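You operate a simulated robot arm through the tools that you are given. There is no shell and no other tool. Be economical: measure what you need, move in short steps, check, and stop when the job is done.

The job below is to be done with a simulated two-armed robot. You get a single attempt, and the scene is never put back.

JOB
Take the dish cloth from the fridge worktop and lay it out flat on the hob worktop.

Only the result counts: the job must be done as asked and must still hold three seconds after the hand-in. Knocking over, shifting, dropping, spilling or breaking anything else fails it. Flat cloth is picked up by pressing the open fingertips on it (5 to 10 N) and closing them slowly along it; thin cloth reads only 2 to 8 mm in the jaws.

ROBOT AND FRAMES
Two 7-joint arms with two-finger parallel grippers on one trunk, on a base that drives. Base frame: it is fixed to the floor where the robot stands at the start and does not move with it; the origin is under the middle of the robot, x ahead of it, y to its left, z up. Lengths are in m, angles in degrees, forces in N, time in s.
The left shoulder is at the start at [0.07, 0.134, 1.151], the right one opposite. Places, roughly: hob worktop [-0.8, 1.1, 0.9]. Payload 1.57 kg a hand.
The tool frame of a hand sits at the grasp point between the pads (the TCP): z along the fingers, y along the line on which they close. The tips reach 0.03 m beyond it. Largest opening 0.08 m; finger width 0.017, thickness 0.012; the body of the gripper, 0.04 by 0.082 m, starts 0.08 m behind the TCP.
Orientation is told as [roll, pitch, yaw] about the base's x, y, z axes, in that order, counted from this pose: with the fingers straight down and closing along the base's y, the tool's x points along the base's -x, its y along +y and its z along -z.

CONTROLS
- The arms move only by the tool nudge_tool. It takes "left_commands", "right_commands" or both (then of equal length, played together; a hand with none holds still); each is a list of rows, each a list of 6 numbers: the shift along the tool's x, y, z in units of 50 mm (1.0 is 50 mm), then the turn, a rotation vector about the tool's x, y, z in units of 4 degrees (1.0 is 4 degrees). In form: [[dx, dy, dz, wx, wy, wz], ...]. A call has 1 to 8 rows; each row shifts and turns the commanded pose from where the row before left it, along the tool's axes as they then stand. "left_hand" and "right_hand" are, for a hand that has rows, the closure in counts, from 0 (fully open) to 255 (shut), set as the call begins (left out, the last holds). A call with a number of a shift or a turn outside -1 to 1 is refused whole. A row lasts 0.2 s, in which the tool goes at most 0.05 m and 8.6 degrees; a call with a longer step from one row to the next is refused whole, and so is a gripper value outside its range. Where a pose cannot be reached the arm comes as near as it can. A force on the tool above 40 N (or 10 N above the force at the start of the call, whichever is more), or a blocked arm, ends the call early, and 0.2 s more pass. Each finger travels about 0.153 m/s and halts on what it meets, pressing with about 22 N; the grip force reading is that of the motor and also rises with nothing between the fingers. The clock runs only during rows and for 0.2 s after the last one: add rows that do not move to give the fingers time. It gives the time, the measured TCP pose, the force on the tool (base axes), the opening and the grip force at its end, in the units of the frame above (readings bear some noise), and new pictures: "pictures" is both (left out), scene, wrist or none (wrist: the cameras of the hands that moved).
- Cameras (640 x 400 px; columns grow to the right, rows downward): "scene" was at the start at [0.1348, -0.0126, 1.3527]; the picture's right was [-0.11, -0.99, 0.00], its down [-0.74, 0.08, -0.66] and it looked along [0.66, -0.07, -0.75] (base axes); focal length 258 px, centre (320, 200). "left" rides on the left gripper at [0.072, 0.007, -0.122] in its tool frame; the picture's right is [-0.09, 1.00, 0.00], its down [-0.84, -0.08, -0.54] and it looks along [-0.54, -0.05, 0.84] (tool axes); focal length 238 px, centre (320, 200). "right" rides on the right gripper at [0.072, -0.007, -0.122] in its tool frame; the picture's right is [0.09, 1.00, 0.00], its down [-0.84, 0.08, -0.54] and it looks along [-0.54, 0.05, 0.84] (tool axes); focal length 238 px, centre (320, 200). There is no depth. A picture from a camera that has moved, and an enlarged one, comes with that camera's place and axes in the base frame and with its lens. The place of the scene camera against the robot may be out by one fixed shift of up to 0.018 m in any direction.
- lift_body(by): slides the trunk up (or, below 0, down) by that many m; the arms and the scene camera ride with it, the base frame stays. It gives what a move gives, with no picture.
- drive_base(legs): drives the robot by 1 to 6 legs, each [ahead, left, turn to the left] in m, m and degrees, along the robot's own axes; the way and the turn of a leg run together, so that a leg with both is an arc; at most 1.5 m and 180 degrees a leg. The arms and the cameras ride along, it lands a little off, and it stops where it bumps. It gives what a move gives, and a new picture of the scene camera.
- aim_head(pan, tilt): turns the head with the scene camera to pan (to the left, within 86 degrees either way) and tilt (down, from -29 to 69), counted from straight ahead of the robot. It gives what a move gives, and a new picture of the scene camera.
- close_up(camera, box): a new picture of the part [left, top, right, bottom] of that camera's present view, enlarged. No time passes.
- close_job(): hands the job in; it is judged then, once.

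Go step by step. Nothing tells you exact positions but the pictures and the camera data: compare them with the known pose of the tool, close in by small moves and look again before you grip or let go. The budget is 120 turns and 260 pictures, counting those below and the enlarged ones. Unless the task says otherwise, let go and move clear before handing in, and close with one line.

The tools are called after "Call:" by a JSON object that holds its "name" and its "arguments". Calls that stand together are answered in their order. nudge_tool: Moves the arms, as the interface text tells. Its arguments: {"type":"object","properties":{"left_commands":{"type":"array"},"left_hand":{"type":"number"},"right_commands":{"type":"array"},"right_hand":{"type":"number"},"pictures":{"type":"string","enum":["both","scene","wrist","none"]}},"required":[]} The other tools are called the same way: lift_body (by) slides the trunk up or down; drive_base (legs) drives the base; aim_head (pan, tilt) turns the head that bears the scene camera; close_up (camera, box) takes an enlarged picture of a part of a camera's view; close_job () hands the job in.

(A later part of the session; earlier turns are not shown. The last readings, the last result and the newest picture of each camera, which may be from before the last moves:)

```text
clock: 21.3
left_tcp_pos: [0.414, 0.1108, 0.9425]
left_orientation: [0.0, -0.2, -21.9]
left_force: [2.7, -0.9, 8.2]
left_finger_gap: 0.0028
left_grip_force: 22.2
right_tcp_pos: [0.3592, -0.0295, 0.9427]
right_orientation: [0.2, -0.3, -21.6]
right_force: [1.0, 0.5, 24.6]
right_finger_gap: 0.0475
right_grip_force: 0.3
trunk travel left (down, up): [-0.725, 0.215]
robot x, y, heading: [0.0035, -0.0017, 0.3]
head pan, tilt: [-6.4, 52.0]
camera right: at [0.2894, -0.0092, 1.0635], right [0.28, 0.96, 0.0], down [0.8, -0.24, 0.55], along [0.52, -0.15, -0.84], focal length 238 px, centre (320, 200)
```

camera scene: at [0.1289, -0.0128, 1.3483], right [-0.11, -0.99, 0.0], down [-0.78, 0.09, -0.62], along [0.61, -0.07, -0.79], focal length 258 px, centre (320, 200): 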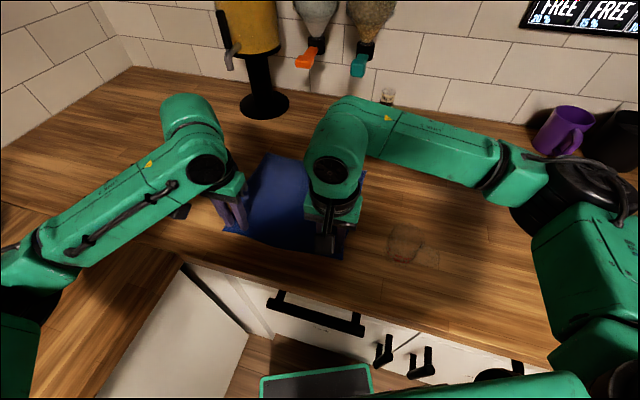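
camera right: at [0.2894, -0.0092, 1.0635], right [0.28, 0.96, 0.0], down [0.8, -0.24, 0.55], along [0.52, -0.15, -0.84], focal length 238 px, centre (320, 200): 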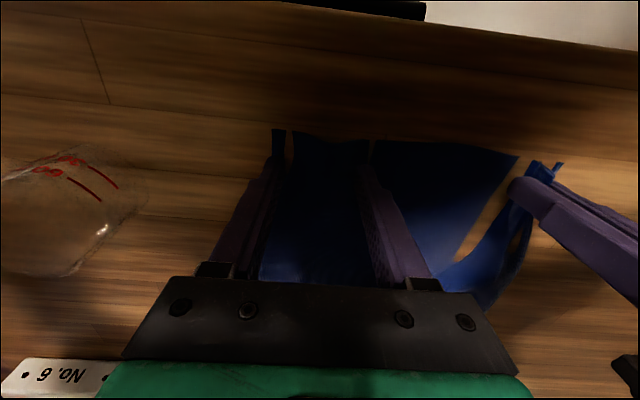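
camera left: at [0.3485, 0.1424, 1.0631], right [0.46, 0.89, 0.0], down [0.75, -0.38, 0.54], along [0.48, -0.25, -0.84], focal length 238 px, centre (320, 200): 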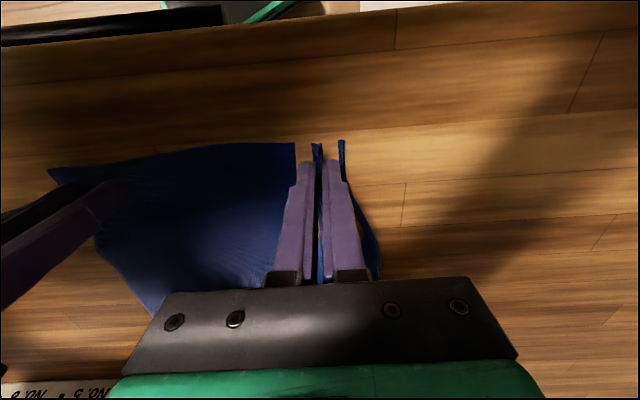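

Both right fingers now press into the cloth and it is buckling. I ease slightly and keep closing.

Call:
{"name": "nudge_tool", "arguments": {"right_commands": [[0, 0, -0.015, 0, 0, 0]], "right_hand": 120, "pictures": "none"}}

Call:
{"name": "nudge_tool", "arguments": {"right_commands": [[0, 0, 0, 0, 0, 0]], "right_hand": 132, "pictures": "none"}}

Call:
{"name": "nudge_tool", "arguments": {"right_commands": [[0, 0, 0, 0, 0, 0]], "right_hand": 144, "pictures": "none"}}

Call:
{"name": "nudge_tool", "arguments": {"right_commands": [[0, 0, 0, 0, 0, 0]], "right_hand": 156, "pictures": "wrist"}}

```text
clock: 21.7
left_tcp_pos: [0.4144, 0.1105, 0.9413]
left_orientation: [0.0, 0.0, -21.8]
left_force: [0.7, -2.6, 10.3]
left_finger_gap: 0.0027
left_grip_force: 22.1
right_tcp_pos: [0.3584, -0.0305, 0.9417]
right_orientation: [0.2, -0.3, -21.4]
right_force: [3.2, 2.2, 20.2]
right_finger_gap: 0.0422
right_grip_force: 0.0
trunk travel left (down, up): [-0.725, 0.215]
robot x, y, heading: [0.0, 0.001, 0.1]
head pan, tilt: [-6.4, 52.0]
```

```text
clock: 22.1
left_tcp_pos: [0.4136, 0.1107, 0.9412]
left_orientation: [0.0, -0.1, -21.9]
left_force: [-0.6, -5.1, 10.8]
left_finger_gap: 0.0027
left_grip_force: 22.0
right_tcp_pos: [0.3587, -0.0302, 0.9425]
right_orientation: [0.2, -0.1, -21.6]
right_force: [3.1, 5.8, 18.8]
right_finger_gap: 0.0393
right_grip_force: 0.2
trunk travel left (down, up): [-0.725, 0.215]
robot x, y, heading: [-0.0025, -0.0039, 0.1]
head pan, tilt: [-6.4, 52.0]
```

```text
clock: 22.5
left_tcp_pos: [0.4137, 0.1098, 0.9415]
left_orientation: [-0.1, -0.1, -21.9]
left_force: [-3.5, -9.1, 11.3]
left_finger_gap: 0.0027
left_grip_force: 22.1
right_tcp_pos: [0.3584, -0.0303, 0.9421]
right_orientation: [0.3, -0.2, -21.6]
right_force: [2.2, 7.1, 19.8]
right_finger_gap: 0.0375
right_grip_force: 3.1
trunk travel left (down, up): [-0.725, 0.215]
robot x, y, heading: [-0.0004, 0.0017, -0.2]
head pan, tilt: [-6.4, 52.0]
```

```text
clock: 22.9
left_tcp_pos: [0.4126, 0.1093, 0.9408]
left_orientation: [-0.1, -0.1, -21.9]
left_force: [-7.3, -18.0, 10.5]
left_finger_gap: 0.003
left_grip_force: 22.0
right_tcp_pos: [0.3587, -0.029, 0.9418]
right_orientation: [0.4, -0.2, -21.6]
right_force: [8.8, 20.5, 13.9]
right_finger_gap: 0.0301
right_grip_force: 13.5
trunk travel left (down, up): [-0.725, 0.215]
robot x, y, heading: [-0.0021, 0.0014, -0.1]
head pan, tilt: [-6.4, 52.0]
camera right: at [0.2889, -0.009, 1.0636], right [0.28, 0.96, 0.01], down [0.8, -0.24, 0.55], along [0.52, -0.15, -0.84], focal length 238 px, centre (320, 200)
```

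right: 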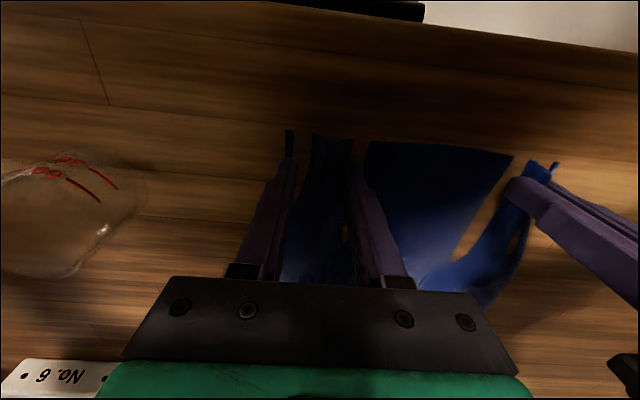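

A fold is forming on the right, but the hands now pull the cloth against each other. I move the right hand toward the left as it closes.

Call:
{"name": "nudge_tool", "arguments": {"right_commands": [[0, 0.1, 0, 0, 0, 0]], "right_hand": 166, "pictures": "none"}}

Call:
{"name": "nudge_tool", "arguments": {"right_commands": [[0, 0.06, 0, 0, 0, 0]], "right_hand": 178, "pictures": "none"}}

Call:
{"name": "nudge_tool", "arguments": {"right_commands": [[0, 0.04, 0, 0, 0, 0]], "right_hand": 190, "pictures": "wrist"}}

```text
clock: 23.3
left_tcp_pos: [0.4132, 0.11, 0.9413]
left_orientation: [0.0, -0.1, -21.8]
left_force: [-5.5, -12.7, 10.0]
left_finger_gap: 0.0025
left_grip_force: 21.6
right_tcp_pos: [0.361, -0.0253, 0.9412]
right_orientation: [0.3, -0.3, -21.5]
right_force: [7.3, 16.7, 16.9]
right_finger_gap: 0.0242
right_grip_force: 11.2
trunk travel left (down, up): [-0.725, 0.215]
robot x, y, heading: [0.0009, -0.0003, 0.3]
head pan, tilt: [-6.4, 52.0]
```

```text
clock: 23.7
left_tcp_pos: [0.4133, 0.1098, 0.9415]
left_orientation: [0.1, -0.1, -21.7]
left_force: [-3.5, -7.5, 6.1]
left_finger_gap: 0.0029
left_grip_force: 21.6
right_tcp_pos: [0.3605, -0.0217, 0.9417]
right_orientation: [0.1, -0.2, -21.6]
right_force: [1.5, 5.0, 24.4]
right_finger_gap: 0.0253
right_grip_force: 0.6
trunk travel left (down, up): [-0.725, 0.215]
robot x, y, heading: [0.0027, 0.0004, 0.2]
head pan, tilt: [-6.4, 52.0]
```

```text
clock: 24.1
left_tcp_pos: [0.4126, 0.1108, 0.9418]
left_orientation: [0.0, 0.0, -21.7]
left_force: [-2.6, -7.4, 5.4]
left_finger_gap: 0.0026
left_grip_force: 21.3
right_tcp_pos: [0.3624, -0.022, 0.9417]
right_orientation: [0.2, -0.2, -21.7]
right_force: [2.5, 8.0, 22.7]
right_finger_gap: 0.0205
right_grip_force: 6.8
trunk travel left (down, up): [-0.725, 0.215]
robot x, y, heading: [0.0003, 0.0008, -0.2]
head pan, tilt: [-6.4, 52.0]
camera right: at [0.2925, -0.0004, 1.0636], right [0.28, 0.96, 0.0], down [0.8, -0.24, 0.54], along [0.52, -0.15, -0.84], focal length 238 px, centre (320, 200)
```

right: 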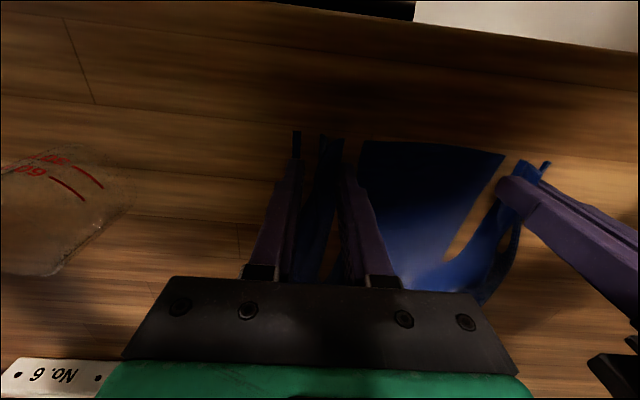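

Fold is clearly between the right fingers. Closing on with further inward shift.

Call:
{"name": "nudge_tool", "arguments": {"right_commands": [[0, 0.1, -0.01, 0, 0, 0]], "right_hand": 204, "pictures": "none"}}

Call:
{"name": "nudge_tool", "arguments": {"right_commands": [[0, 0.06, 0, 0, 0, 0]], "right_hand": 220, "pictures": "none"}}

Call:
{"name": "nudge_tool", "arguments": {"right_commands": [[0, 0.06, 0, 0, 0, 0]], "right_hand": 236, "pictures": "none"}}

Call:
{"name": "nudge_tool", "arguments": {"right_commands": [[0, 0, 0, 0, 0, 0], [0, 0, 0, 0, 0, 0]], "right_hand": 255, "pictures": "wrist"}}

```text
clock: 24.5
left_tcp_pos: [0.4123, 0.1107, 0.9412]
left_orientation: [0.3, -0.1, -21.7]
left_force: [-1.2, -3.2, 5.5]
left_finger_gap: 0.0027
left_grip_force: 22.1
right_tcp_pos: [0.3642, -0.0168, 0.9409]
right_orientation: [0.0, -0.2, -21.6]
right_force: [0.2, 1.4, 20.5]
right_finger_gap: 0.015
right_grip_force: 0.2
trunk travel left (down, up): [-0.725, 0.215]
robot x, y, heading: [0.0043, -0.0006, -0.2]
head pan, tilt: [-6.4, 52.0]
```

```text
clock: 24.9
left_tcp_pos: [0.4141, 0.1112, 0.9419]
left_orientation: [0.2, -0.1, -21.7]
left_force: [-1.4, 0.0, 5.4]
left_finger_gap: 0.0029
left_grip_force: 21.8
right_tcp_pos: [0.3645, -0.0138, 0.9415]
right_orientation: [-0.1, -0.1, -21.7]
right_force: [-1.1, -1.0, 19.5]
right_finger_gap: 0.0105
right_grip_force: 0.1
trunk travel left (down, up): [-0.725, 0.215]
robot x, y, heading: [0.0005, -0.003, 0.1]
head pan, tilt: [-6.4, 52.0]
```

```text
clock: 25.3
left_tcp_pos: [0.4142, 0.111, 0.9417]
left_orientation: [0.2, -0.1, -21.6]
left_force: [-1.6, 0.0, 5.3]
left_finger_gap: 0.0028
left_grip_force: 21.9
right_tcp_pos: [0.3653, -0.0119, 0.9417]
right_orientation: [0.1, -0.1, -21.6]
right_force: [-0.3, -1.6, 18.5]
right_finger_gap: 0.0058
right_grip_force: 0.1
trunk travel left (down, up): [-0.725, 0.215]
robot x, y, heading: [-0.0005, 0.0, -0.3]
head pan, tilt: [-6.4, 52.0]
```

```text
clock: 25.9
left_tcp_pos: [0.414, 0.1107, 0.9413]
left_orientation: [0.0, -0.1, -21.9]
left_force: [-2.5, -1.6, 7.3]
left_finger_gap: 0.0031
left_grip_force: 21.5
right_tcp_pos: [0.3664, -0.0108, 0.9411]
right_orientation: [0.1, -0.4, -21.6]
right_force: [1.2, 1.3, 15.9]
right_finger_gap: 0.0026
right_grip_force: 22.6
trunk travel left (down, up): [-0.725, 0.215]
robot x, y, heading: [-0.0005, 0.0002, -0.1]
head pan, tilt: [-6.4, 52.0]
camera right: at [0.2967, 0.0101, 1.0636], right [0.28, 0.96, 0.0], down [0.8, -0.24, 0.54], along [0.52, -0.15, -0.84], focal length 238 px, centre (320, 200)
```

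right: 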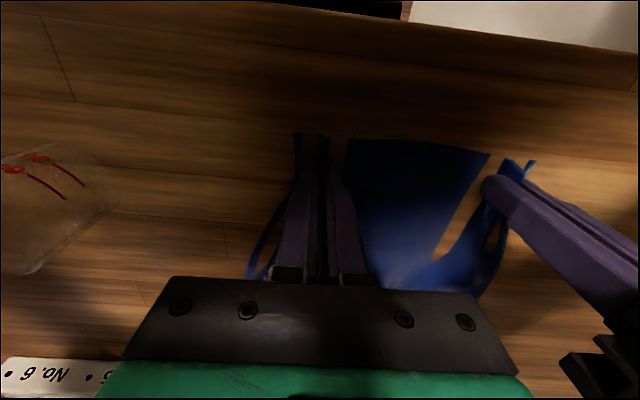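

Both hands hold cloth (about 2.6 mm each). I lift slowly and check.

Call:
{"name": "nudge_tool", "arguments": {"left_commands": [[0, 0, -0.3, 0, 0, 0], [0, 0, -0.4, 0, 0, 0], [0, 0, -0.5, 0, 0, 0], [0, 0, -0.5, 0, 0, 0], [0, 0, -0.5, 0, 0, 0]], "right_commands": [[0, 0, -0.3, 0, 0, 0], [0, 0, -0.4, 0, 0, 0], [0, 0, -0.5, 0, 0, 0], [0, 0, -0.5, 0, 0, 0], [0, 0, -0.5, 0, 0, 0]], "pictures": "both"}}

```text
clock: 27.1
left_tcp_pos: [0.415, 0.11, 1.0511]
left_orientation: [0.0, 0.0, -21.9]
left_force: [-1.1, -2.4, -0.3]
left_finger_gap: 0.0028
left_grip_force: 22.1
right_tcp_pos: [0.3677, -0.0108, 1.0517]
right_orientation: [0.0, -0.1, -21.6]
right_force: [1.0, 1.8, -0.1]
right_finger_gap: 0.0027
right_grip_force: 21.5
trunk travel left (down, up): [-0.725, 0.215]
robot x, y, heading: [0.0026, 0.0003, 0.0]
head pan, tilt: [-6.4, 52.0]
camera scene: at [0.1306, -0.0123, 1.348], right [-0.11, -0.99, 0.0], down [-0.78, 0.09, -0.62], along [0.61, -0.07, -0.79], focal length 258 px, centre (320, 200)
camera right: at [0.2986, 0.0102, 1.1734], right [0.28, 0.96, 0.0], down [0.81, -0.24, 0.54], along [0.52, -0.15, -0.84], focal length 238 px, centre (320, 200)
camera left: at [0.3499, 0.1428, 1.1723], right [0.46, 0.89, 0.0], down [0.75, -0.38, 0.54], along [0.48, -0.25, -0.84], focal length 238 px, centre (320, 200)
```

scene: 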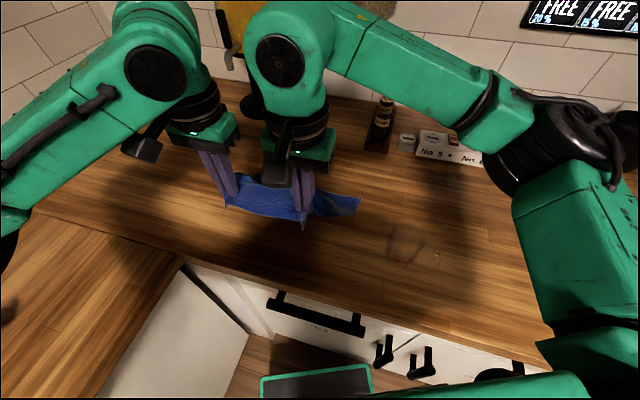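
right: 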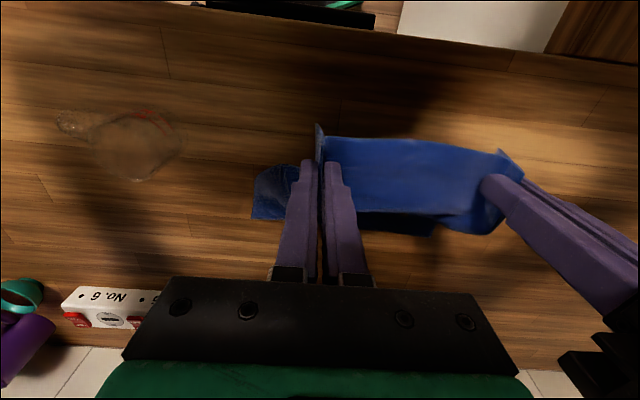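
left: 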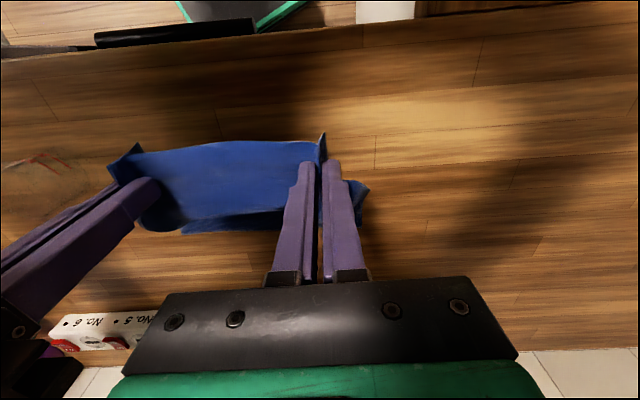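

The cloth is lifted by both hands. I raise the trunk so it hangs clear of the counter.

Call:
{"name": "lift_body", "arguments": {"by": 0.2}}

Call:
{"name": "aim_head", "arguments": {"pan": -6.4, "tilt": 40}}

```text
clock: 29.3
left_tcp_pos: [0.4161, 0.1094, 1.2495]
left_orientation: [0.0, 0.0, -21.8]
left_force: [-1.7, -2.9, -0.3]
left_finger_gap: 0.0026
left_grip_force: 21.5
right_tcp_pos: [0.3677, -0.0116, 1.2512]
right_orientation: [0.0, 0.0, -21.6]
right_force: [0.7, 1.7, -0.2]
right_finger_gap: 0.003
right_grip_force: 21.6
trunk travel left (down, up): [-0.925, 0.015]
robot x, y, heading: [0.002, 0.0013, 0.1]
head pan, tilt: [-6.4, 52.0]
```

```text
clock: 30.1
left_tcp_pos: [0.4161, 0.1103, 1.2491]
left_orientation: [-0.1, 0.0, -21.8]
left_force: [-0.4, -2.4, -1.2]
left_finger_gap: 0.0027
left_grip_force: 21.6
right_tcp_pos: [0.3691, -0.0102, 1.2506]
right_orientation: [0.1, 0.0, -21.5]
right_force: [0.6, 2.6, 0.0]
right_finger_gap: 0.003
right_grip_force: 21.7
trunk travel left (down, up): [-0.925, 0.015]
robot x, y, heading: [0.0013, -0.0034, -0.0]
head pan, tilt: [-6.4, 40.0]
camera scene: at [0.1416, -0.0133, 1.5647], right [-0.11, -0.99, 0.0], down [-0.64, 0.07, -0.77], along [0.76, -0.09, -0.64], focal length 258 px, centre (320, 200)
```

scene: 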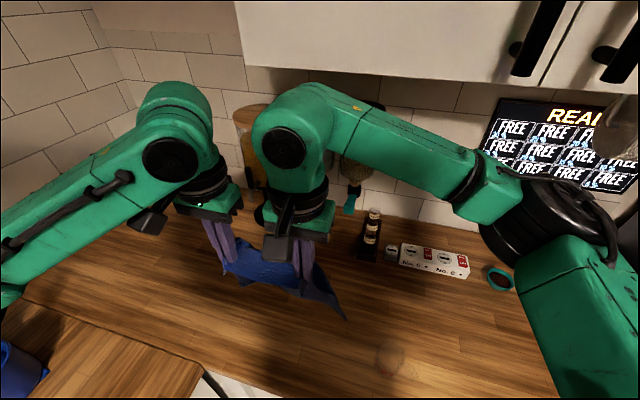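

The cloth hangs clear. I back off about 0.5 m and then look toward the hob worktop.

Call:
{"name": "drive_base", "arguments": {"legs": [[-0.5, 0.03, 0]]}}

Call:
{"name": "aim_head", "arguments": {"pan": 80, "tilt": 35}}

```text
clock: 33.0
left_tcp_pos: [-0.079, 0.1405, 1.2482]
left_orientation: [-0.1, 0.0, -21.9]
left_force: [-1.1, -2.7, -0.7]
left_finger_gap: 0.0029
left_grip_force: 21.9
right_tcp_pos: [-0.1262, 0.0199, 1.2499]
right_orientation: [0.0, 0.0, -21.7]
right_force: [1.5, 2.4, -0.3]
right_finger_gap: 0.0026
right_grip_force: 21.6
trunk travel left (down, up): [-0.925, 0.015]
robot x, y, heading: [-0.4952, 0.0278, 0.2]
head pan, tilt: [-6.4, 40.0]
camera scene: at [-0.3521, 0.0166, 1.5646], right [-0.11, -0.99, 0.0], down [-0.64, 0.07, -0.76], along [0.76, -0.09, -0.64], focal length 258 px, centre (320, 200)
```

scene: 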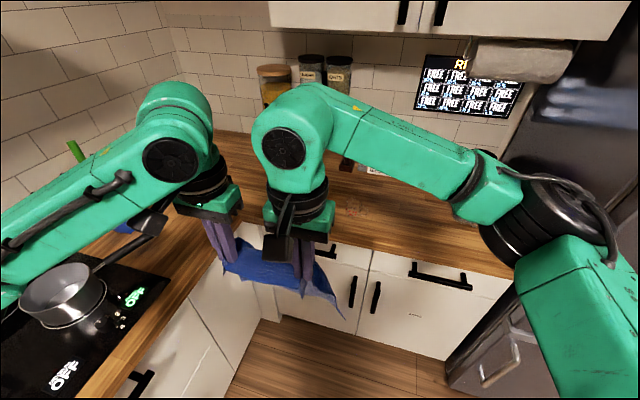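

```text
clock: 34.6
left_tcp_pos: [-0.0807, 0.1415, 1.2497]
left_orientation: [0.0, 0.0, -22.0]
left_force: [-1.5, -1.8, 0.3]
left_finger_gap: 0.0027
left_grip_force: 21.9
right_tcp_pos: [-0.1288, 0.0194, 1.2513]
right_orientation: [0.0, 0.0, -21.7]
right_force: [1.0, 2.2, -0.2]
right_finger_gap: 0.0026
right_grip_force: 21.9
trunk travel left (down, up): [-0.925, 0.015]
robot x, y, heading: [-0.5016, 0.0315, -0.1]
head pan, tilt: [80.0, 35.0]
camera scene: at [-0.4239, 0.113, 1.5724], right [0.98, -0.18, 0.0], down [-0.1, -0.56, -0.82], along [0.14, 0.81, -0.57], focal length 258 px, centre (320, 200)
```

scene: 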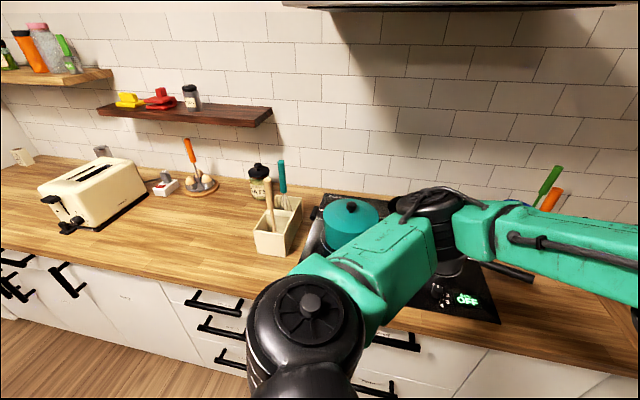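

There is free worktop between the toaster and the utensil box, around e.g. [-0.82, 0.94]. I turn left about 68° in place to face that counter squarely, then move sideways to it.

Call:
{"name": "drive_base", "arguments": {"legs": [[-0.05, 0, 0], [0, 0, 68]]}}

Call:
{"name": "aim_head", "arguments": {"pan": 35, "tilt": 35}}

```text
clock: 38.5
left_tcp_pos: [-0.4927, 0.4566, 1.25]
left_orientation: [0.0, 0.1, 46.2]
left_force: [1.6, -1.6, -0.5]
left_finger_gap: 0.0028
left_grip_force: 22.0
right_tcp_pos: [-0.3983, 0.3695, 1.2502]
right_orientation: [0.0, -0.1, 46.4]
right_force: [-2.3, 1.4, -0.2]
right_finger_gap: 0.0027
right_grip_force: 21.8
trunk travel left (down, up): [-0.925, 0.015]
robot x, y, heading: [-0.5512, 0.0278, 68.0]
head pan, tilt: [80.0, 35.0]
camera scene: at [-0.595, 0.1196, 1.5724], right [0.53, 0.85, 0.0], down [0.49, -0.3, -0.82], along [-0.7, 0.43, -0.57], focal length 258 px, centre (320, 200)
```

scene: 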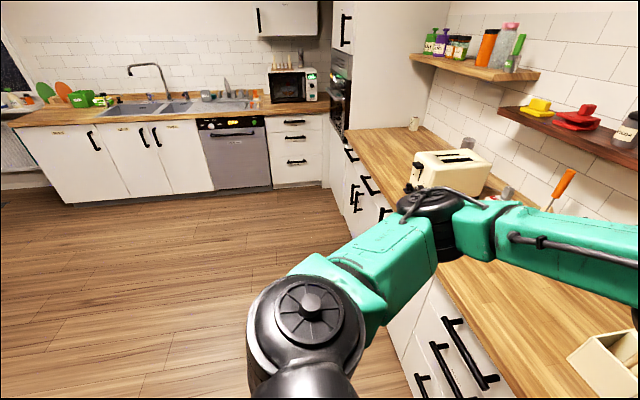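

```text
clock: 39.6
left_tcp_pos: [-0.493, 0.4579, 1.2503]
left_orientation: [-0.1, 0.0, 46.1]
left_force: [1.8, -1.9, 0.5]
left_finger_gap: 0.0026
left_grip_force: 22.2
right_tcp_pos: [-0.3986, 0.3684, 1.2499]
right_orientation: [0.0, 0.0, 46.4]
right_force: [-2.3, 1.0, 0.3]
right_finger_gap: 0.0029
right_grip_force: 22.3
trunk travel left (down, up): [-0.925, 0.015]
robot x, y, heading: [-0.5475, 0.0294, 68.3]
head pan, tilt: [35.0, 35.0]
camera scene: at [-0.5406, 0.1588, 1.5724], right [0.97, 0.23, 0.0], down [0.13, -0.56, -0.82], along [-0.19, 0.8, -0.57], focal length 258 px, centre (320, 200)
```

scene: 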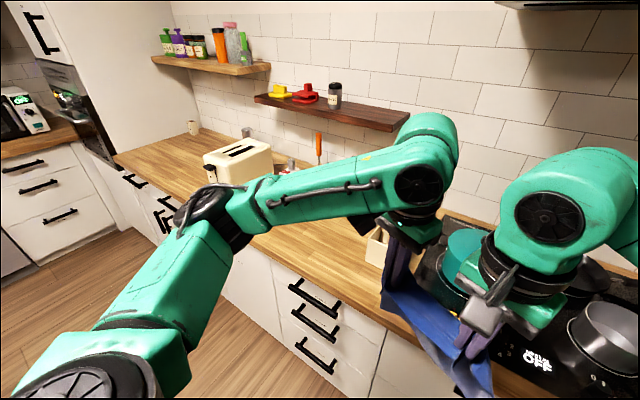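

Facing the counter now, with the cloth hanging short of it. I slide left 0.6 m along the counter.

Call:
{"name": "drive_base", "arguments": {"legs": [[0, 0.6, 0]]}}

Call:
{"name": "aim_head", "arguments": {"pan": 0, "tilt": 50}}

```text
clock: 43.0
left_tcp_pos: [-1.0514, 0.681, 1.2494]
left_orientation: [0.0, 0.1, 46.3]
left_force: [2.1, -1.5, 0.3]
left_finger_gap: 0.0026
left_grip_force: 21.8
right_tcp_pos: [-0.956, 0.5938, 1.2496]
right_orientation: [0.2, -0.1, 46.5]
right_force: [-0.9, 1.3, -0.4]
right_finger_gap: 0.0026
right_grip_force: 22.0
trunk travel left (down, up): [-0.925, 0.015]
robot x, y, heading: [-1.1058, 0.2527, 68.2]
head pan, tilt: [35.0, 35.0]
camera scene: at [-1.0976, 0.3829, 1.5724], right [0.97, 0.23, 0.0], down [0.13, -0.56, -0.82], along [-0.19, 0.8, -0.57], focal length 258 px, centre (320, 200)
```

scene: 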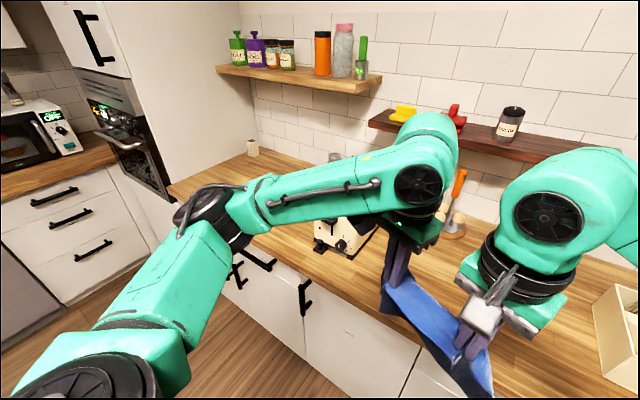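

```text
clock: 44.0
left_tcp_pos: [-1.0519, 0.6818, 1.2499]
left_orientation: [-0.1, 0.0, 46.3]
left_force: [1.7, -0.3, 0.1]
left_finger_gap: 0.0026
left_grip_force: 21.8
right_tcp_pos: [-0.9584, 0.593, 1.2507]
right_orientation: [0.1, 0.0, 46.5]
right_force: [-1.2, 1.4, -0.4]
right_finger_gap: 0.0024
right_grip_force: 21.6
trunk travel left (down, up): [-0.925, 0.015]
robot x, y, heading: [-1.1044, 0.255, 68.2]
head pan, tilt: [0.0, 50.0]
camera scene: at [-1.0512, 0.3695, 1.5507], right [0.93, -0.37, 0.0], down [-0.28, -0.71, -0.64], along [0.24, 0.6, -0.77], focal length 258 px, centre (320, 200)
```

scene: 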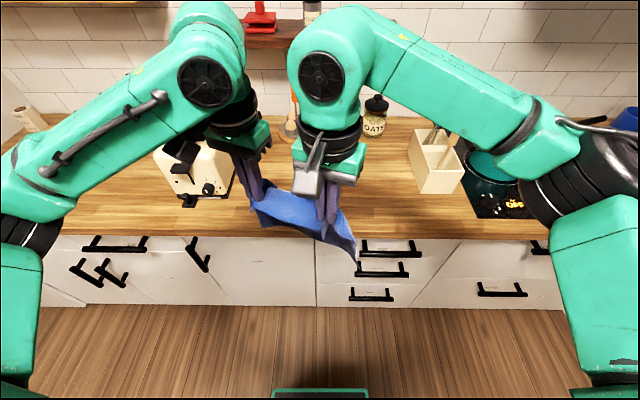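

The robot faces the free stretch squarely. I swing both hands together by 22° so the cloth edge lies parallel to the counter and is centred ahead.

Call:
{"name": "nudge_tool", "arguments": {"left_commands": [[0.055, -0.169, 0, 0, 0, -0.917], [0.055, -0.169, 0, 0, 0, -0.917], [0.055, -0.169, 0, 0, 0, -0.917], [0.055, -0.169, 0, 0, 0, -0.917], [0.055, -0.169, 0, 0, 0, -0.917], [0.055, -0.169, 0, 0, 0, -0.917]], "right_commands": [[-0.109, -0.174, 0, 0, 0, -0.917], [-0.109, -0.174, 0, 0, 0, -0.917], [-0.109, -0.174, 0, 0, 0, -0.917], [-0.109, -0.174, 0, 0, 0, -0.917], [-0.109, -0.174, 0, 0, 0, -0.917], [-0.109, -0.174, 0, 0, 0, -0.917]], "pictures": "scene"}}

```text
clock: 45.4
left_tcp_pos: [-1.0196, 0.6396, 1.2505]
left_orientation: [-0.1, 0.1, 68.2]
left_force: [9.6, -4.1, 0.2]
left_finger_gap: 0.0023
left_grip_force: 22.0
right_tcp_pos: [-0.8953, 0.5905, 1.251]
right_orientation: [0.1, 0.0, 68.7]
right_force: [-9.6, 3.2, 0.2]
right_finger_gap: 0.0027
right_grip_force: 21.8
trunk travel left (down, up): [-0.925, 0.015]
robot x, y, heading: [-1.1068, 0.2536, 67.9]
head pan, tilt: [0.0, 50.0]
camera scene: at [-1.0497, 0.369, 1.5506], right [0.93, -0.37, 0.0], down [-0.29, -0.71, -0.64], along [0.24, 0.6, -0.77], focal length 258 px, centre (320, 200)
```

scene: 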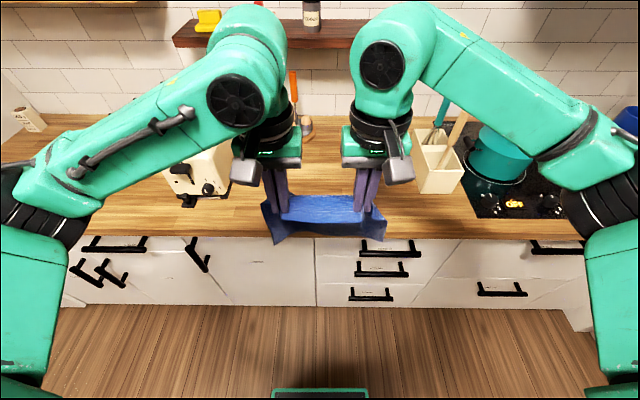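

The cloth hangs square between the hands. I relax the tension slightly and drive ahead over the worktop, a touch right to stay clear of the toaster.

Call:
{"name": "nudge_tool", "arguments": {"left_commands": [[0, -0.04, 0, 0, 0, 0], [0, 0, 0, 0, 0, 0]], "right_commands": [[0, 0.04, 0, 0, 0, 0], [0, 0, 0, 0, 0, 0]], "pictures": "none"}}

Call:
{"name": "drive_base", "arguments": {"legs": [[0.24, -0.05, 0]]}}

```text
clock: 46.0
left_tcp_pos: [-1.0184, 0.6381, 1.2498]
left_orientation: [0.2, 0.1, 68.4]
left_force: [2.2, -0.9, 0.1]
left_finger_gap: 0.0026
left_grip_force: 21.2
right_tcp_pos: [-0.8963, 0.5928, 1.249]
right_orientation: [0.1, 0.0, 68.5]
right_force: [-2.4, 0.7, 0.3]
right_finger_gap: 0.0025
right_grip_force: 21.8
trunk travel left (down, up): [-0.925, 0.015]
robot x, y, heading: [-1.1021, 0.2581, 68.1]
head pan, tilt: [0.0, 50.0]
```

```text
clock: 47.8
left_tcp_pos: [-0.884, 0.8389, 1.2502]
left_orientation: [-0.1, -0.1, 68.3]
left_force: [-0.3, -0.3, -1.0]
left_finger_gap: 0.0027
left_grip_force: 22.1
right_tcp_pos: [-0.7641, 0.7947, 1.2525]
right_orientation: [0.0, -0.2, 68.5]
right_force: [-0.7, 0.3, -0.2]
right_finger_gap: 0.0025
right_grip_force: 21.7
trunk travel left (down, up): [-0.925, 0.015]
robot x, y, heading: [-0.9615, 0.4589, 68.0]
head pan, tilt: [0.0, 50.0]
camera scene: at [-0.9168, 0.5703, 1.551], right [0.93, -0.37, 0.0], down [-0.28, -0.71, -0.64], along [0.24, 0.6, -0.76], focal length 258 px, centre (320, 200)
```

scene: 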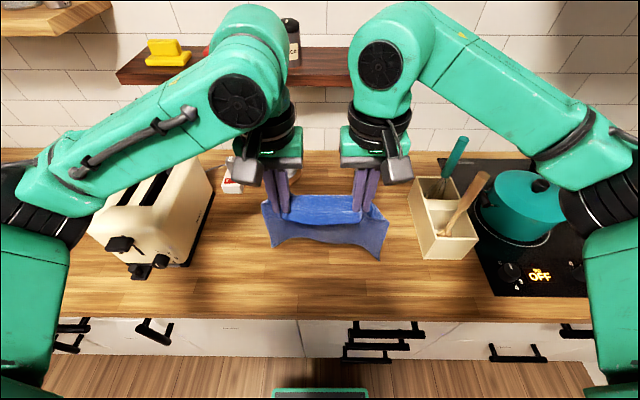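

The hands are over the free worktop, with toaster and utensil box clear either side. Keeping the trunk high, I carry the cloth forward before laying it back toward me.

Call:
{"name": "nudge_tool", "arguments": {"left_commands": [[-0.5, 0, 0, 0, 0, 0], [-0.7, 0, 0, 0, 0, 0], [-0.8, 0, 0, 0, 0, 0], [-0.8, 0, 0, 0, 0, 0], [-0.6, 0, 0, 0, 0, 0], [0, 0, 0, 0, 0, 0]], "right_commands": [[-0.5, 0, 0, 0, 0, 0], [-0.7, 0, 0, 0, 0, 0], [-0.8, 0, 0, 0, 0, 0], [-0.8, 0, 0, 0, 0, 0], [-0.6, 0, 0, 0, 0, 0], [0, 0, 0, 0, 0, 0]], "pictures": "both"}}

```text
clock: 49.2
left_tcp_pos: [-0.8195, 1.0, 1.2505]
left_orientation: [0.0, 0.0, 68.3]
left_force: [-0.6, -0.4, 0.2]
left_finger_gap: 0.003
left_grip_force: 22.0
right_tcp_pos: [-0.7004, 0.9525, 1.2518]
right_orientation: [0.1, -0.1, 68.6]
right_force: [-0.4, -0.2, 0.0]
right_finger_gap: 0.0024
right_grip_force: 22.2
trunk travel left (down, up): [-0.925, 0.015]
robot x, y, heading: [-0.9645, 0.4611, 68.1]
head pan, tilt: [0.0, 50.0]
camera scene: at [-0.9147, 0.5732, 1.5507], right [0.93, -0.37, 0.0], down [-0.29, -0.71, -0.64], along [0.24, 0.6, -0.77], focal length 258 px, centre (320, 200)
camera right: at [-0.7205, 0.8847, 1.3731], right [-0.96, 0.28, 0.0], down [0.23, 0.81, 0.54], along [0.15, 0.52, -0.84], focal length 238 px, centre (320, 200)
camera left: at [-0.8529, 0.9361, 1.372], right [-0.89, 0.45, 0.0], down [0.38, 0.75, 0.54], along [0.25, 0.48, -0.84], focal length 238 px, centre (320, 200)
```

scene: 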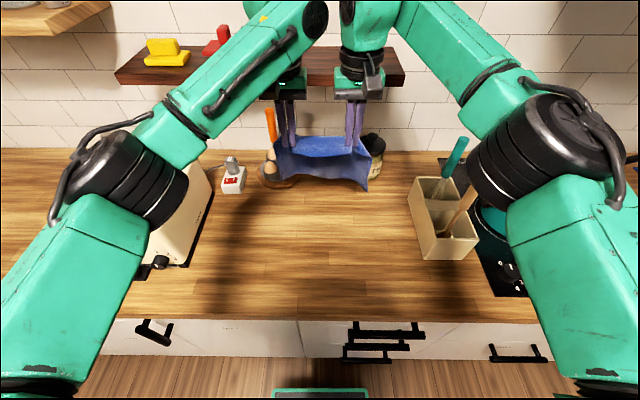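
right: 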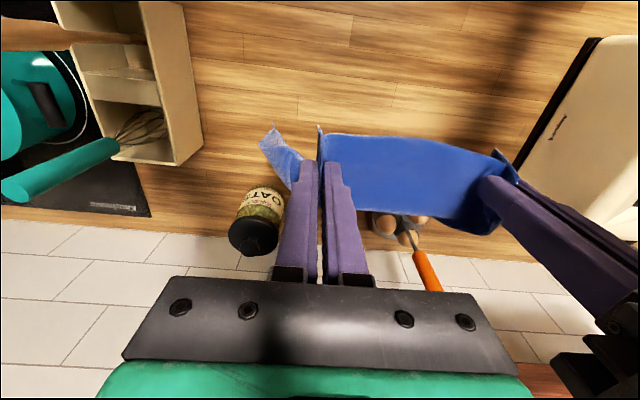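
left: 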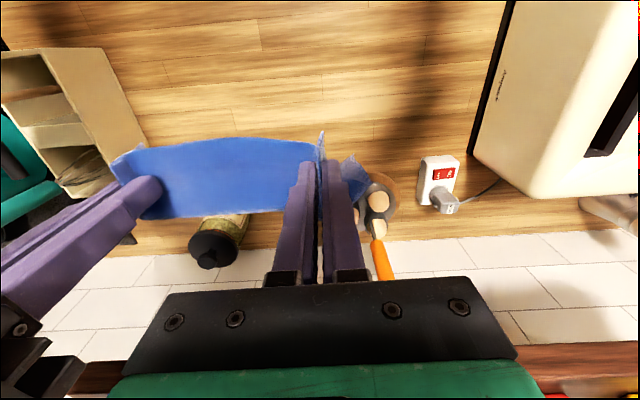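

Clear all round. I lower until the hanging edge nearly touches the worktop.

Call:
{"name": "nudge_tool", "arguments": {"left_commands": [[0, 0, 0.4, 0, 0, 0], [0, 0, 0.5, 0, 0, 0], [0, 0, 0.5, 0, 0, 0], [0, 0, 0, 0, 0, 0]], "right_commands": [[0, 0, 0.4, 0, 0, 0], [0, 0, 0.5, 0, 0, 0], [0, 0, 0.5, 0, 0, 0], [0, 0, 0, 0, 0, 0]], "pictures": "both"}}

```text
clock: 50.2
left_tcp_pos: [-0.8192, 1.0012, 1.1791]
left_orientation: [0.0, 0.0, 68.2]
left_force: [-0.1, 0.9, -0.4]
left_finger_gap: 0.0028
left_grip_force: 21.7
right_tcp_pos: [-0.698, 0.9551, 1.1795]
right_orientation: [0.0, -0.1, 68.5]
right_force: [-0.2, -0.1, -0.7]
right_finger_gap: 0.0029
right_grip_force: 21.8
trunk travel left (down, up): [-0.925, 0.015]
robot x, y, heading: [-0.9689, 0.4577, 68.2]
head pan, tilt: [0.0, 50.0]
camera scene: at [-0.9143, 0.574, 1.5506], right [0.93, -0.37, 0.0], down [-0.29, -0.71, -0.64], along [0.24, 0.6, -0.77], focal length 258 px, centre (320, 200)
camera right: at [-0.7195, 0.8863, 1.3018], right [-0.96, 0.28, 0.0], down [0.23, 0.81, 0.54], along [0.15, 0.52, -0.84], focal length 238 px, centre (320, 200)
camera left: at [-0.8522, 0.9359, 1.3015], right [-0.89, 0.45, 0.0], down [0.38, 0.75, 0.54], along [0.25, 0.48, -0.84], focal length 238 px, centre (320, 200)
```

scene: 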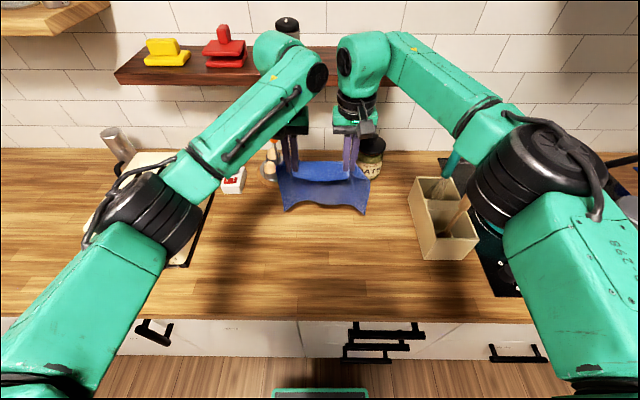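
right: 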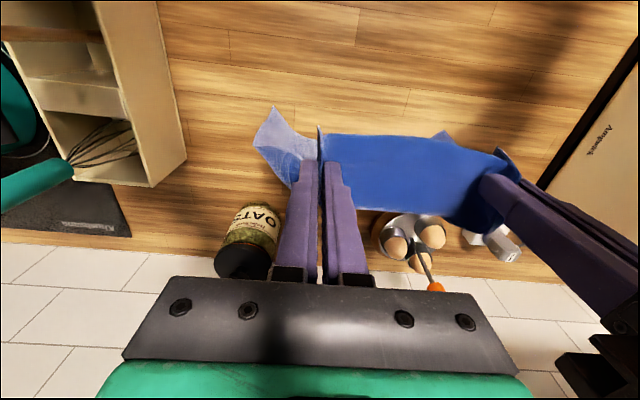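
left: 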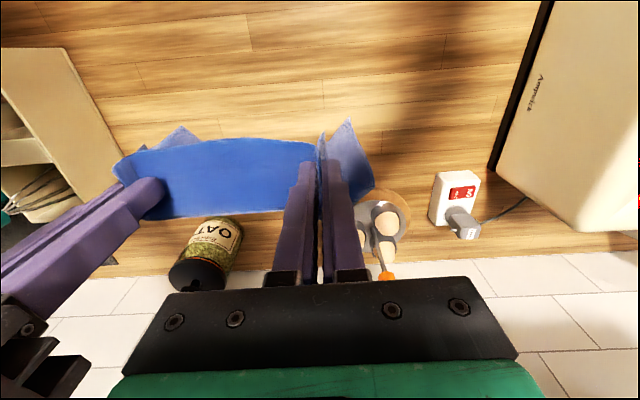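

The cloth's tail is almost at the surface. I shift forward slightly, touch down, and start drawing the hands back and down.

Call:
{"name": "nudge_tool", "arguments": {"left_commands": [[-0.4, 0, 0, 0, 0, 0], [0, 0, 0.45, 0, 0, 0], [0.5, 0, 0.15, 0, 0, 0], [0.6, 0, 0.2, 0, 0, 0], [0.5, 0, 0.4, 0, 0, 0], [0.5, 0, 0.4, 0, 0, 0]], "right_commands": [[-0.4, 0, 0, 0, 0, 0], [0, 0, 0.45, 0, 0, 0], [0.5, 0, 0.15, 0, 0, 0], [0.6, 0, 0.2, 0, 0, 0], [0.5, 0, 0.4, 0, 0, 0], [0.5, 0, 0.4, 0, 0, 0]], "pictures": "both"}}

```text
clock: 51.6
left_tcp_pos: [-0.8509, 0.9206, 1.1015]
left_orientation: [-0.1, 0.0, 68.3]
left_force: [0.6, -0.2, -0.5]
left_finger_gap: 0.0027
left_grip_force: 22.3
right_tcp_pos: [-0.731, 0.8746, 1.1014]
right_orientation: [0.1, 0.0, 68.5]
right_force: [-0.3, -0.6, 0.2]
right_finger_gap: 0.0026
right_grip_force: 22.4
trunk travel left (down, up): [-0.925, 0.015]
robot x, y, heading: [-0.9693, 0.4628, 68.0]
head pan, tilt: [0.0, 50.0]
camera scene: at [-0.9142, 0.5724, 1.5508], right [0.93, -0.37, 0.0], down [-0.29, -0.71, -0.64], along [0.24, 0.6, -0.77], focal length 258 px, centre (320, 200)
camera right: at [-0.7506, 0.8055, 1.223], right [-0.96, 0.28, 0.0], down [0.24, 0.81, 0.54], along [0.15, 0.52, -0.84], focal length 238 px, centre (320, 200)
camera left: at [-0.8844, 0.8557, 1.2226], right [-0.89, 0.45, 0.0], down [0.38, 0.75, 0.54], along [0.25, 0.48, -0.84], focal length 238 px, centre (320, 200)
```

scene: 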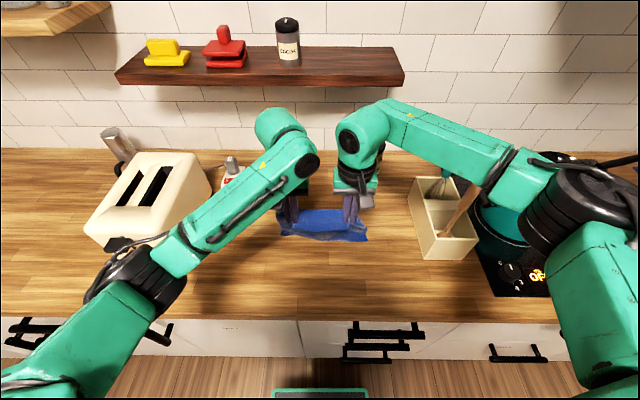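
right: 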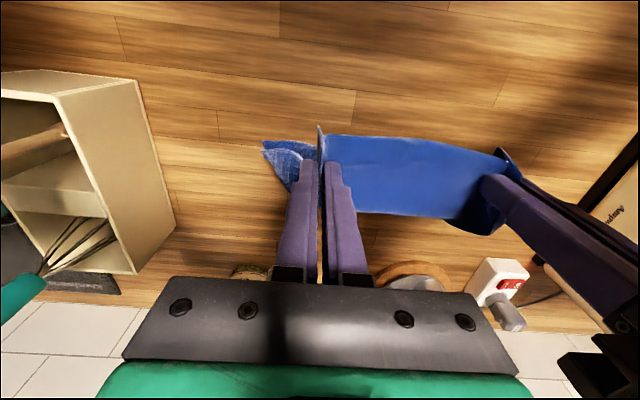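
left: 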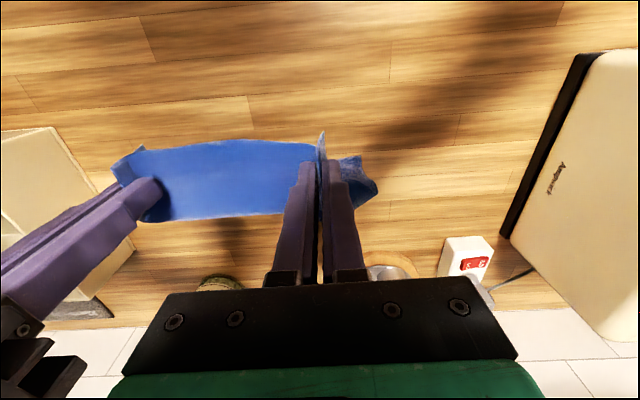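

Call:
{"name": "close_up", "arguments": {"camera": "scene", "box": [240, 170, 400, 270]}}

```text
4.00 times, centred on (320, 220) of scene
camera zoom: at [-0.9142, 0.5724, 1.5508], right [0.93, -0.37, 0.0], down [-0.29, -0.71, -0.64], along [0.24, 0.6, -0.77], focal length 1034 px, centre (320, 120)
```

zoom: 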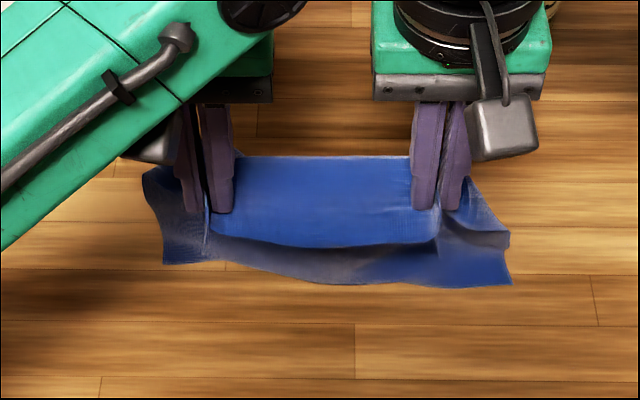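

The tail hangs nearly straight below; I want more run to lay it out. I lift again and go further forward before repeating the lay-down.

Call:
{"name": "nudge_tool", "arguments": {"left_commands": [[0, 0, -0.8, 0, 0, 0], [0, 0, -0.8, 0, 0, 0], [-0.6, 0, 0, 0, 0, 0], [-0.8, 0, 0, 0, 0, 0], [-0.8, 0, 0, 0, 0, 0], [-0.5, 0, 0, 0, 0, 0], [0, 0, 0, 0, 0, 0], [0, 0, 0, 0, 0, 0]], "right_commands": [[0, 0, -0.8, 0, 0, 0], [0, 0, -0.8, 0, 0, 0], [-0.6, 0, 0, 0, 0, 0], [-0.8, 0, 0, 0, 0, 0], [-0.8, 0, 0, 0, 0, 0], [-0.5, 0, 0, 0, 0, 0], [0, 0, 0, 0, 0, 0], [0, 0, 0, 0, 0, 0]], "pictures": "none"}}

Call:
{"name": "close_up", "arguments": {"camera": "scene", "box": [200, 100, 440, 250]}}

```text
clock: 53.4
left_tcp_pos: [-0.8037, 1.0411, 1.1804]
left_orientation: [-0.1, 0.1, 68.3]
left_force: [-0.5, -0.5, 0.4]
left_finger_gap: 0.0028
left_grip_force: 21.4
left hand out of reach, approached as far as the arm can: row 6
right_tcp_pos: [-0.6909, 0.9852, 1.1848]
right_orientation: [0.0, 0.0, 68.6]
right_force: [0.5, 0.6, -0.2]
right_finger_gap: 0.0026
right_grip_force: 22.3
right hand out of reach, approached as far as the arm can: row 6
trunk travel left (down, up): [-0.925, 0.015]
robot x, y, heading: [-0.9694, 0.4588, 68.2]
head pan, tilt: [0.0, 50.0]
```

```text
2.67 times, centred on (320, 175) of scene
camera zoom: at [-0.9153, 0.5756, 1.5505], right [0.93, -0.37, 0.0], down [-0.28, -0.71, -0.64], along [0.24, 0.6, -0.77], focal length 689 px, centre (320, 267)
```

zoom: 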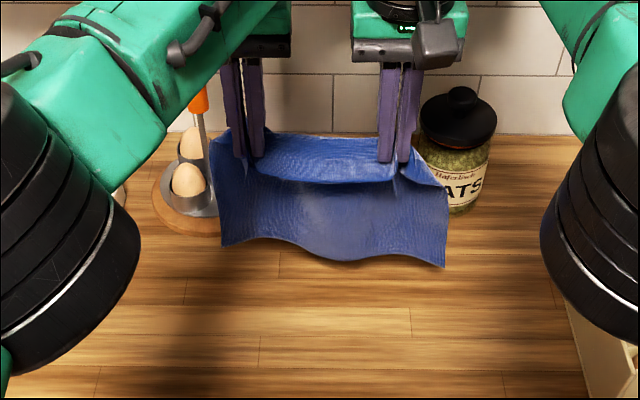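

The cloth hangs nicely. I now lay it with a combined back-and-down motion.

Call:
{"name": "nudge_tool", "arguments": {"left_commands": [[0.2, 0, 0.5, 0, 0, 0], [0.3, 0, 0.5, 0, 0, 0], [0.4, 0, 0.5, 0, 0, 0], [0.5, 0, 0.5, 0, 0, 0], [0.5, 0, 0.5, 0, 0, 0], [0.5, 0, 0.5, 0, 0, 0]], "right_commands": [[0.2, 0, 0.5, 0, 0, 0], [0.3, 0, 0.5, 0, 0, 0], [0.4, 0, 0.5, 0, 0, 0], [0.5, 0, 0.5, 0, 0, 0], [0.5, 0, 0.5, 0, 0, 0], [0.5, 0, 0.5, 0, 0, 0]], "pictures": "scene"}}

Call:
{"name": "close_up", "arguments": {"camera": "scene", "box": [200, 150, 440, 300]}}

```text
clock: 54.8
left_tcp_pos: [-0.8061, 1.0339, 1.1646]
left_orientation: [-0.1, 0.0, 68.4]
left_force: [-1.0, -0.6, 0.3]
left_finger_gap: 0.0
left_grip_force: 21.3
left hand out of reach, approached as far as the arm can: row 1, 2, 3, 4, 5, 6
right_tcp_pos: [-0.7338, 0.8703, 1.0339]
right_orientation: [-0.1, 0.0, 68.4]
right_force: [0.6, 0.3, -1.2]
right_finger_gap: 0.0026
right_grip_force: 21.9
trunk travel left (down, up): [-0.925, 0.015]
robot x, y, heading: [-0.9732, 0.4585, 68.0]
head pan, tilt: [0.0, 50.0]
camera scene: at [-0.9148, 0.5735, 1.5507], right [0.93, -0.37, 0.0], down [-0.29, -0.71, -0.64], along [0.24, 0.6, -0.77], focal length 258 px, centre (320, 200)
```

scene: 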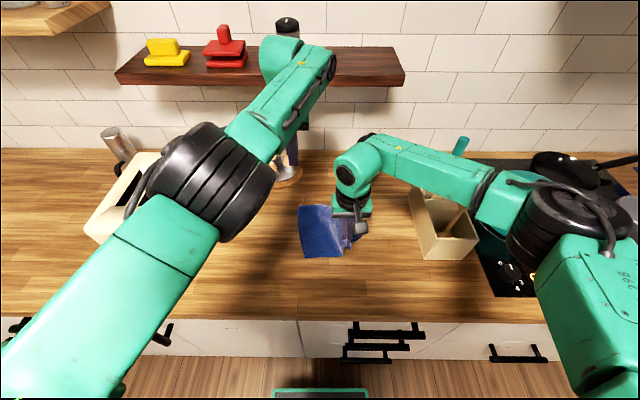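

```text
2.67 times, centred on (320, 225) of scene
camera zoom: at [-0.9148, 0.5735, 1.5507], right [0.93, -0.37, 0.0], down [-0.29, -0.71, -0.64], along [0.24, 0.6, -0.77], focal length 689 px, centre (320, 133)
```

zoom: 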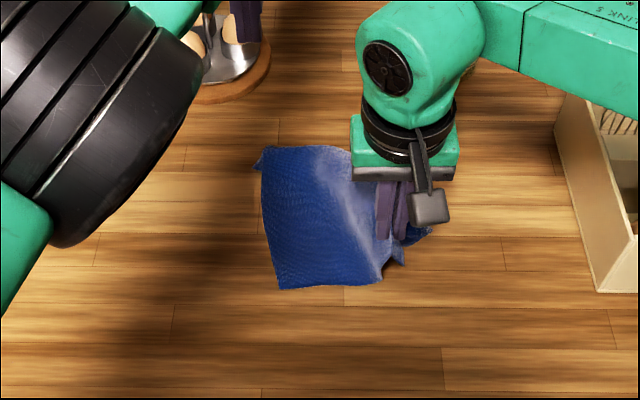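

The left arm had stuck at its reach limit and the cloth slipped out of it; the right still holds, and much of the cloth lies on the worktop. I free the left arm first by drawing it back and up.

Call:
{"name": "nudge_tool", "arguments": {"left_commands": [[0.4, 0, -0.5, 0, 0, 0], [0.4, 0, -0.5, 0, 0, 0], [0.4, 0, -0.4, 0, 0, 0], [0, 0, 0, 0, 0, 0]], "pictures": "both"}}

```text
clock: 55.8
left_tcp_pos: [-0.806, 1.0337, 1.1645]
left_orientation: [0.1, 0.1, 68.2]
left_force: [0.7, 0.0, 0.3]
left_finger_gap: 0.0001
left_grip_force: 20.8
left hand out of reach, approached as far as the arm can: row 1, 2, 3
right_tcp_pos: [-0.7317, 0.8713, 1.0337]
right_orientation: [0.1, 0.0, 68.5]
right_force: [0.2, -0.6, -0.2]
right_finger_gap: 0.0026
right_grip_force: 22.0
trunk travel left (down, up): [-0.925, 0.015]
robot x, y, heading: [-0.9689, 0.4577, 68.0]
head pan, tilt: [0.0, 50.0]
camera scene: at [-0.9141, 0.5742, 1.5506], right [0.93, -0.37, 0.0], down [-0.29, -0.71, -0.64], along [0.24, 0.6, -0.77], focal length 258 px, centre (320, 200)
camera left: at [-0.8389, 0.969, 1.2857], right [-0.89, 0.45, 0.0], down [0.38, 0.75, 0.54], along [0.25, 0.48, -0.84], focal length 238 px, centre (320, 200)
```

scene: 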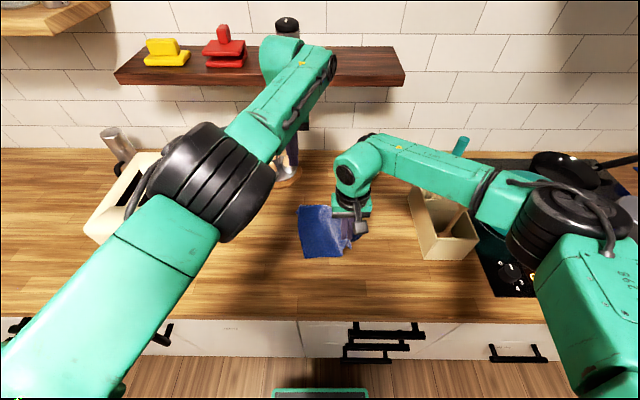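
left: 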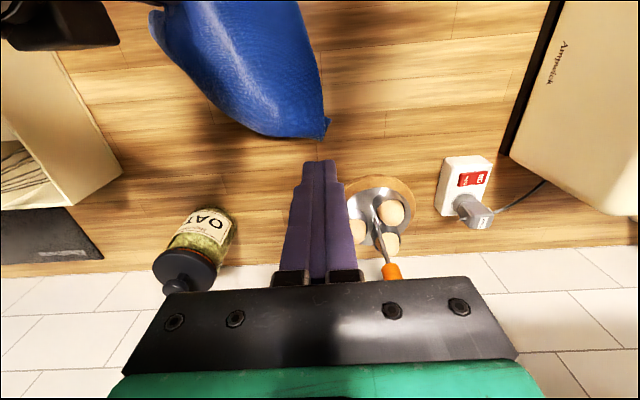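

Call:
{"name": "nudge_tool", "arguments": {"left_commands": [[0.3, 0.3, 0, 0, 0, 1], [0.3, 0.3, 0, 0, 0, 1], [0.3, 0, 0, 0, 0, 1], [0, 0, 0, 0, 0, 0]], "pictures": "none"}}

```text
clock: 56.8
left_tcp_pos: [-0.8295, 1.0146, 1.1694]
left_orientation: [-0.2, -1.0, 59.3]
left_force: [0.2, -0.1, -0.7]
left_finger_gap: 0.0
left_grip_force: 21.0
left hand out of reach, approached as far as the arm can: row 1
right_tcp_pos: [-0.7328, 0.871, 1.0336]
right_orientation: [0.0, 0.1, 68.6]
right_force: [0.1, -0.3, -0.4]
right_finger_gap: 0.0027
right_grip_force: 22.5
trunk travel left (down, up): [-0.925, 0.015]
robot x, y, heading: [-0.9633, 0.4596, 68.1]
head pan, tilt: [0.0, 50.0]
```

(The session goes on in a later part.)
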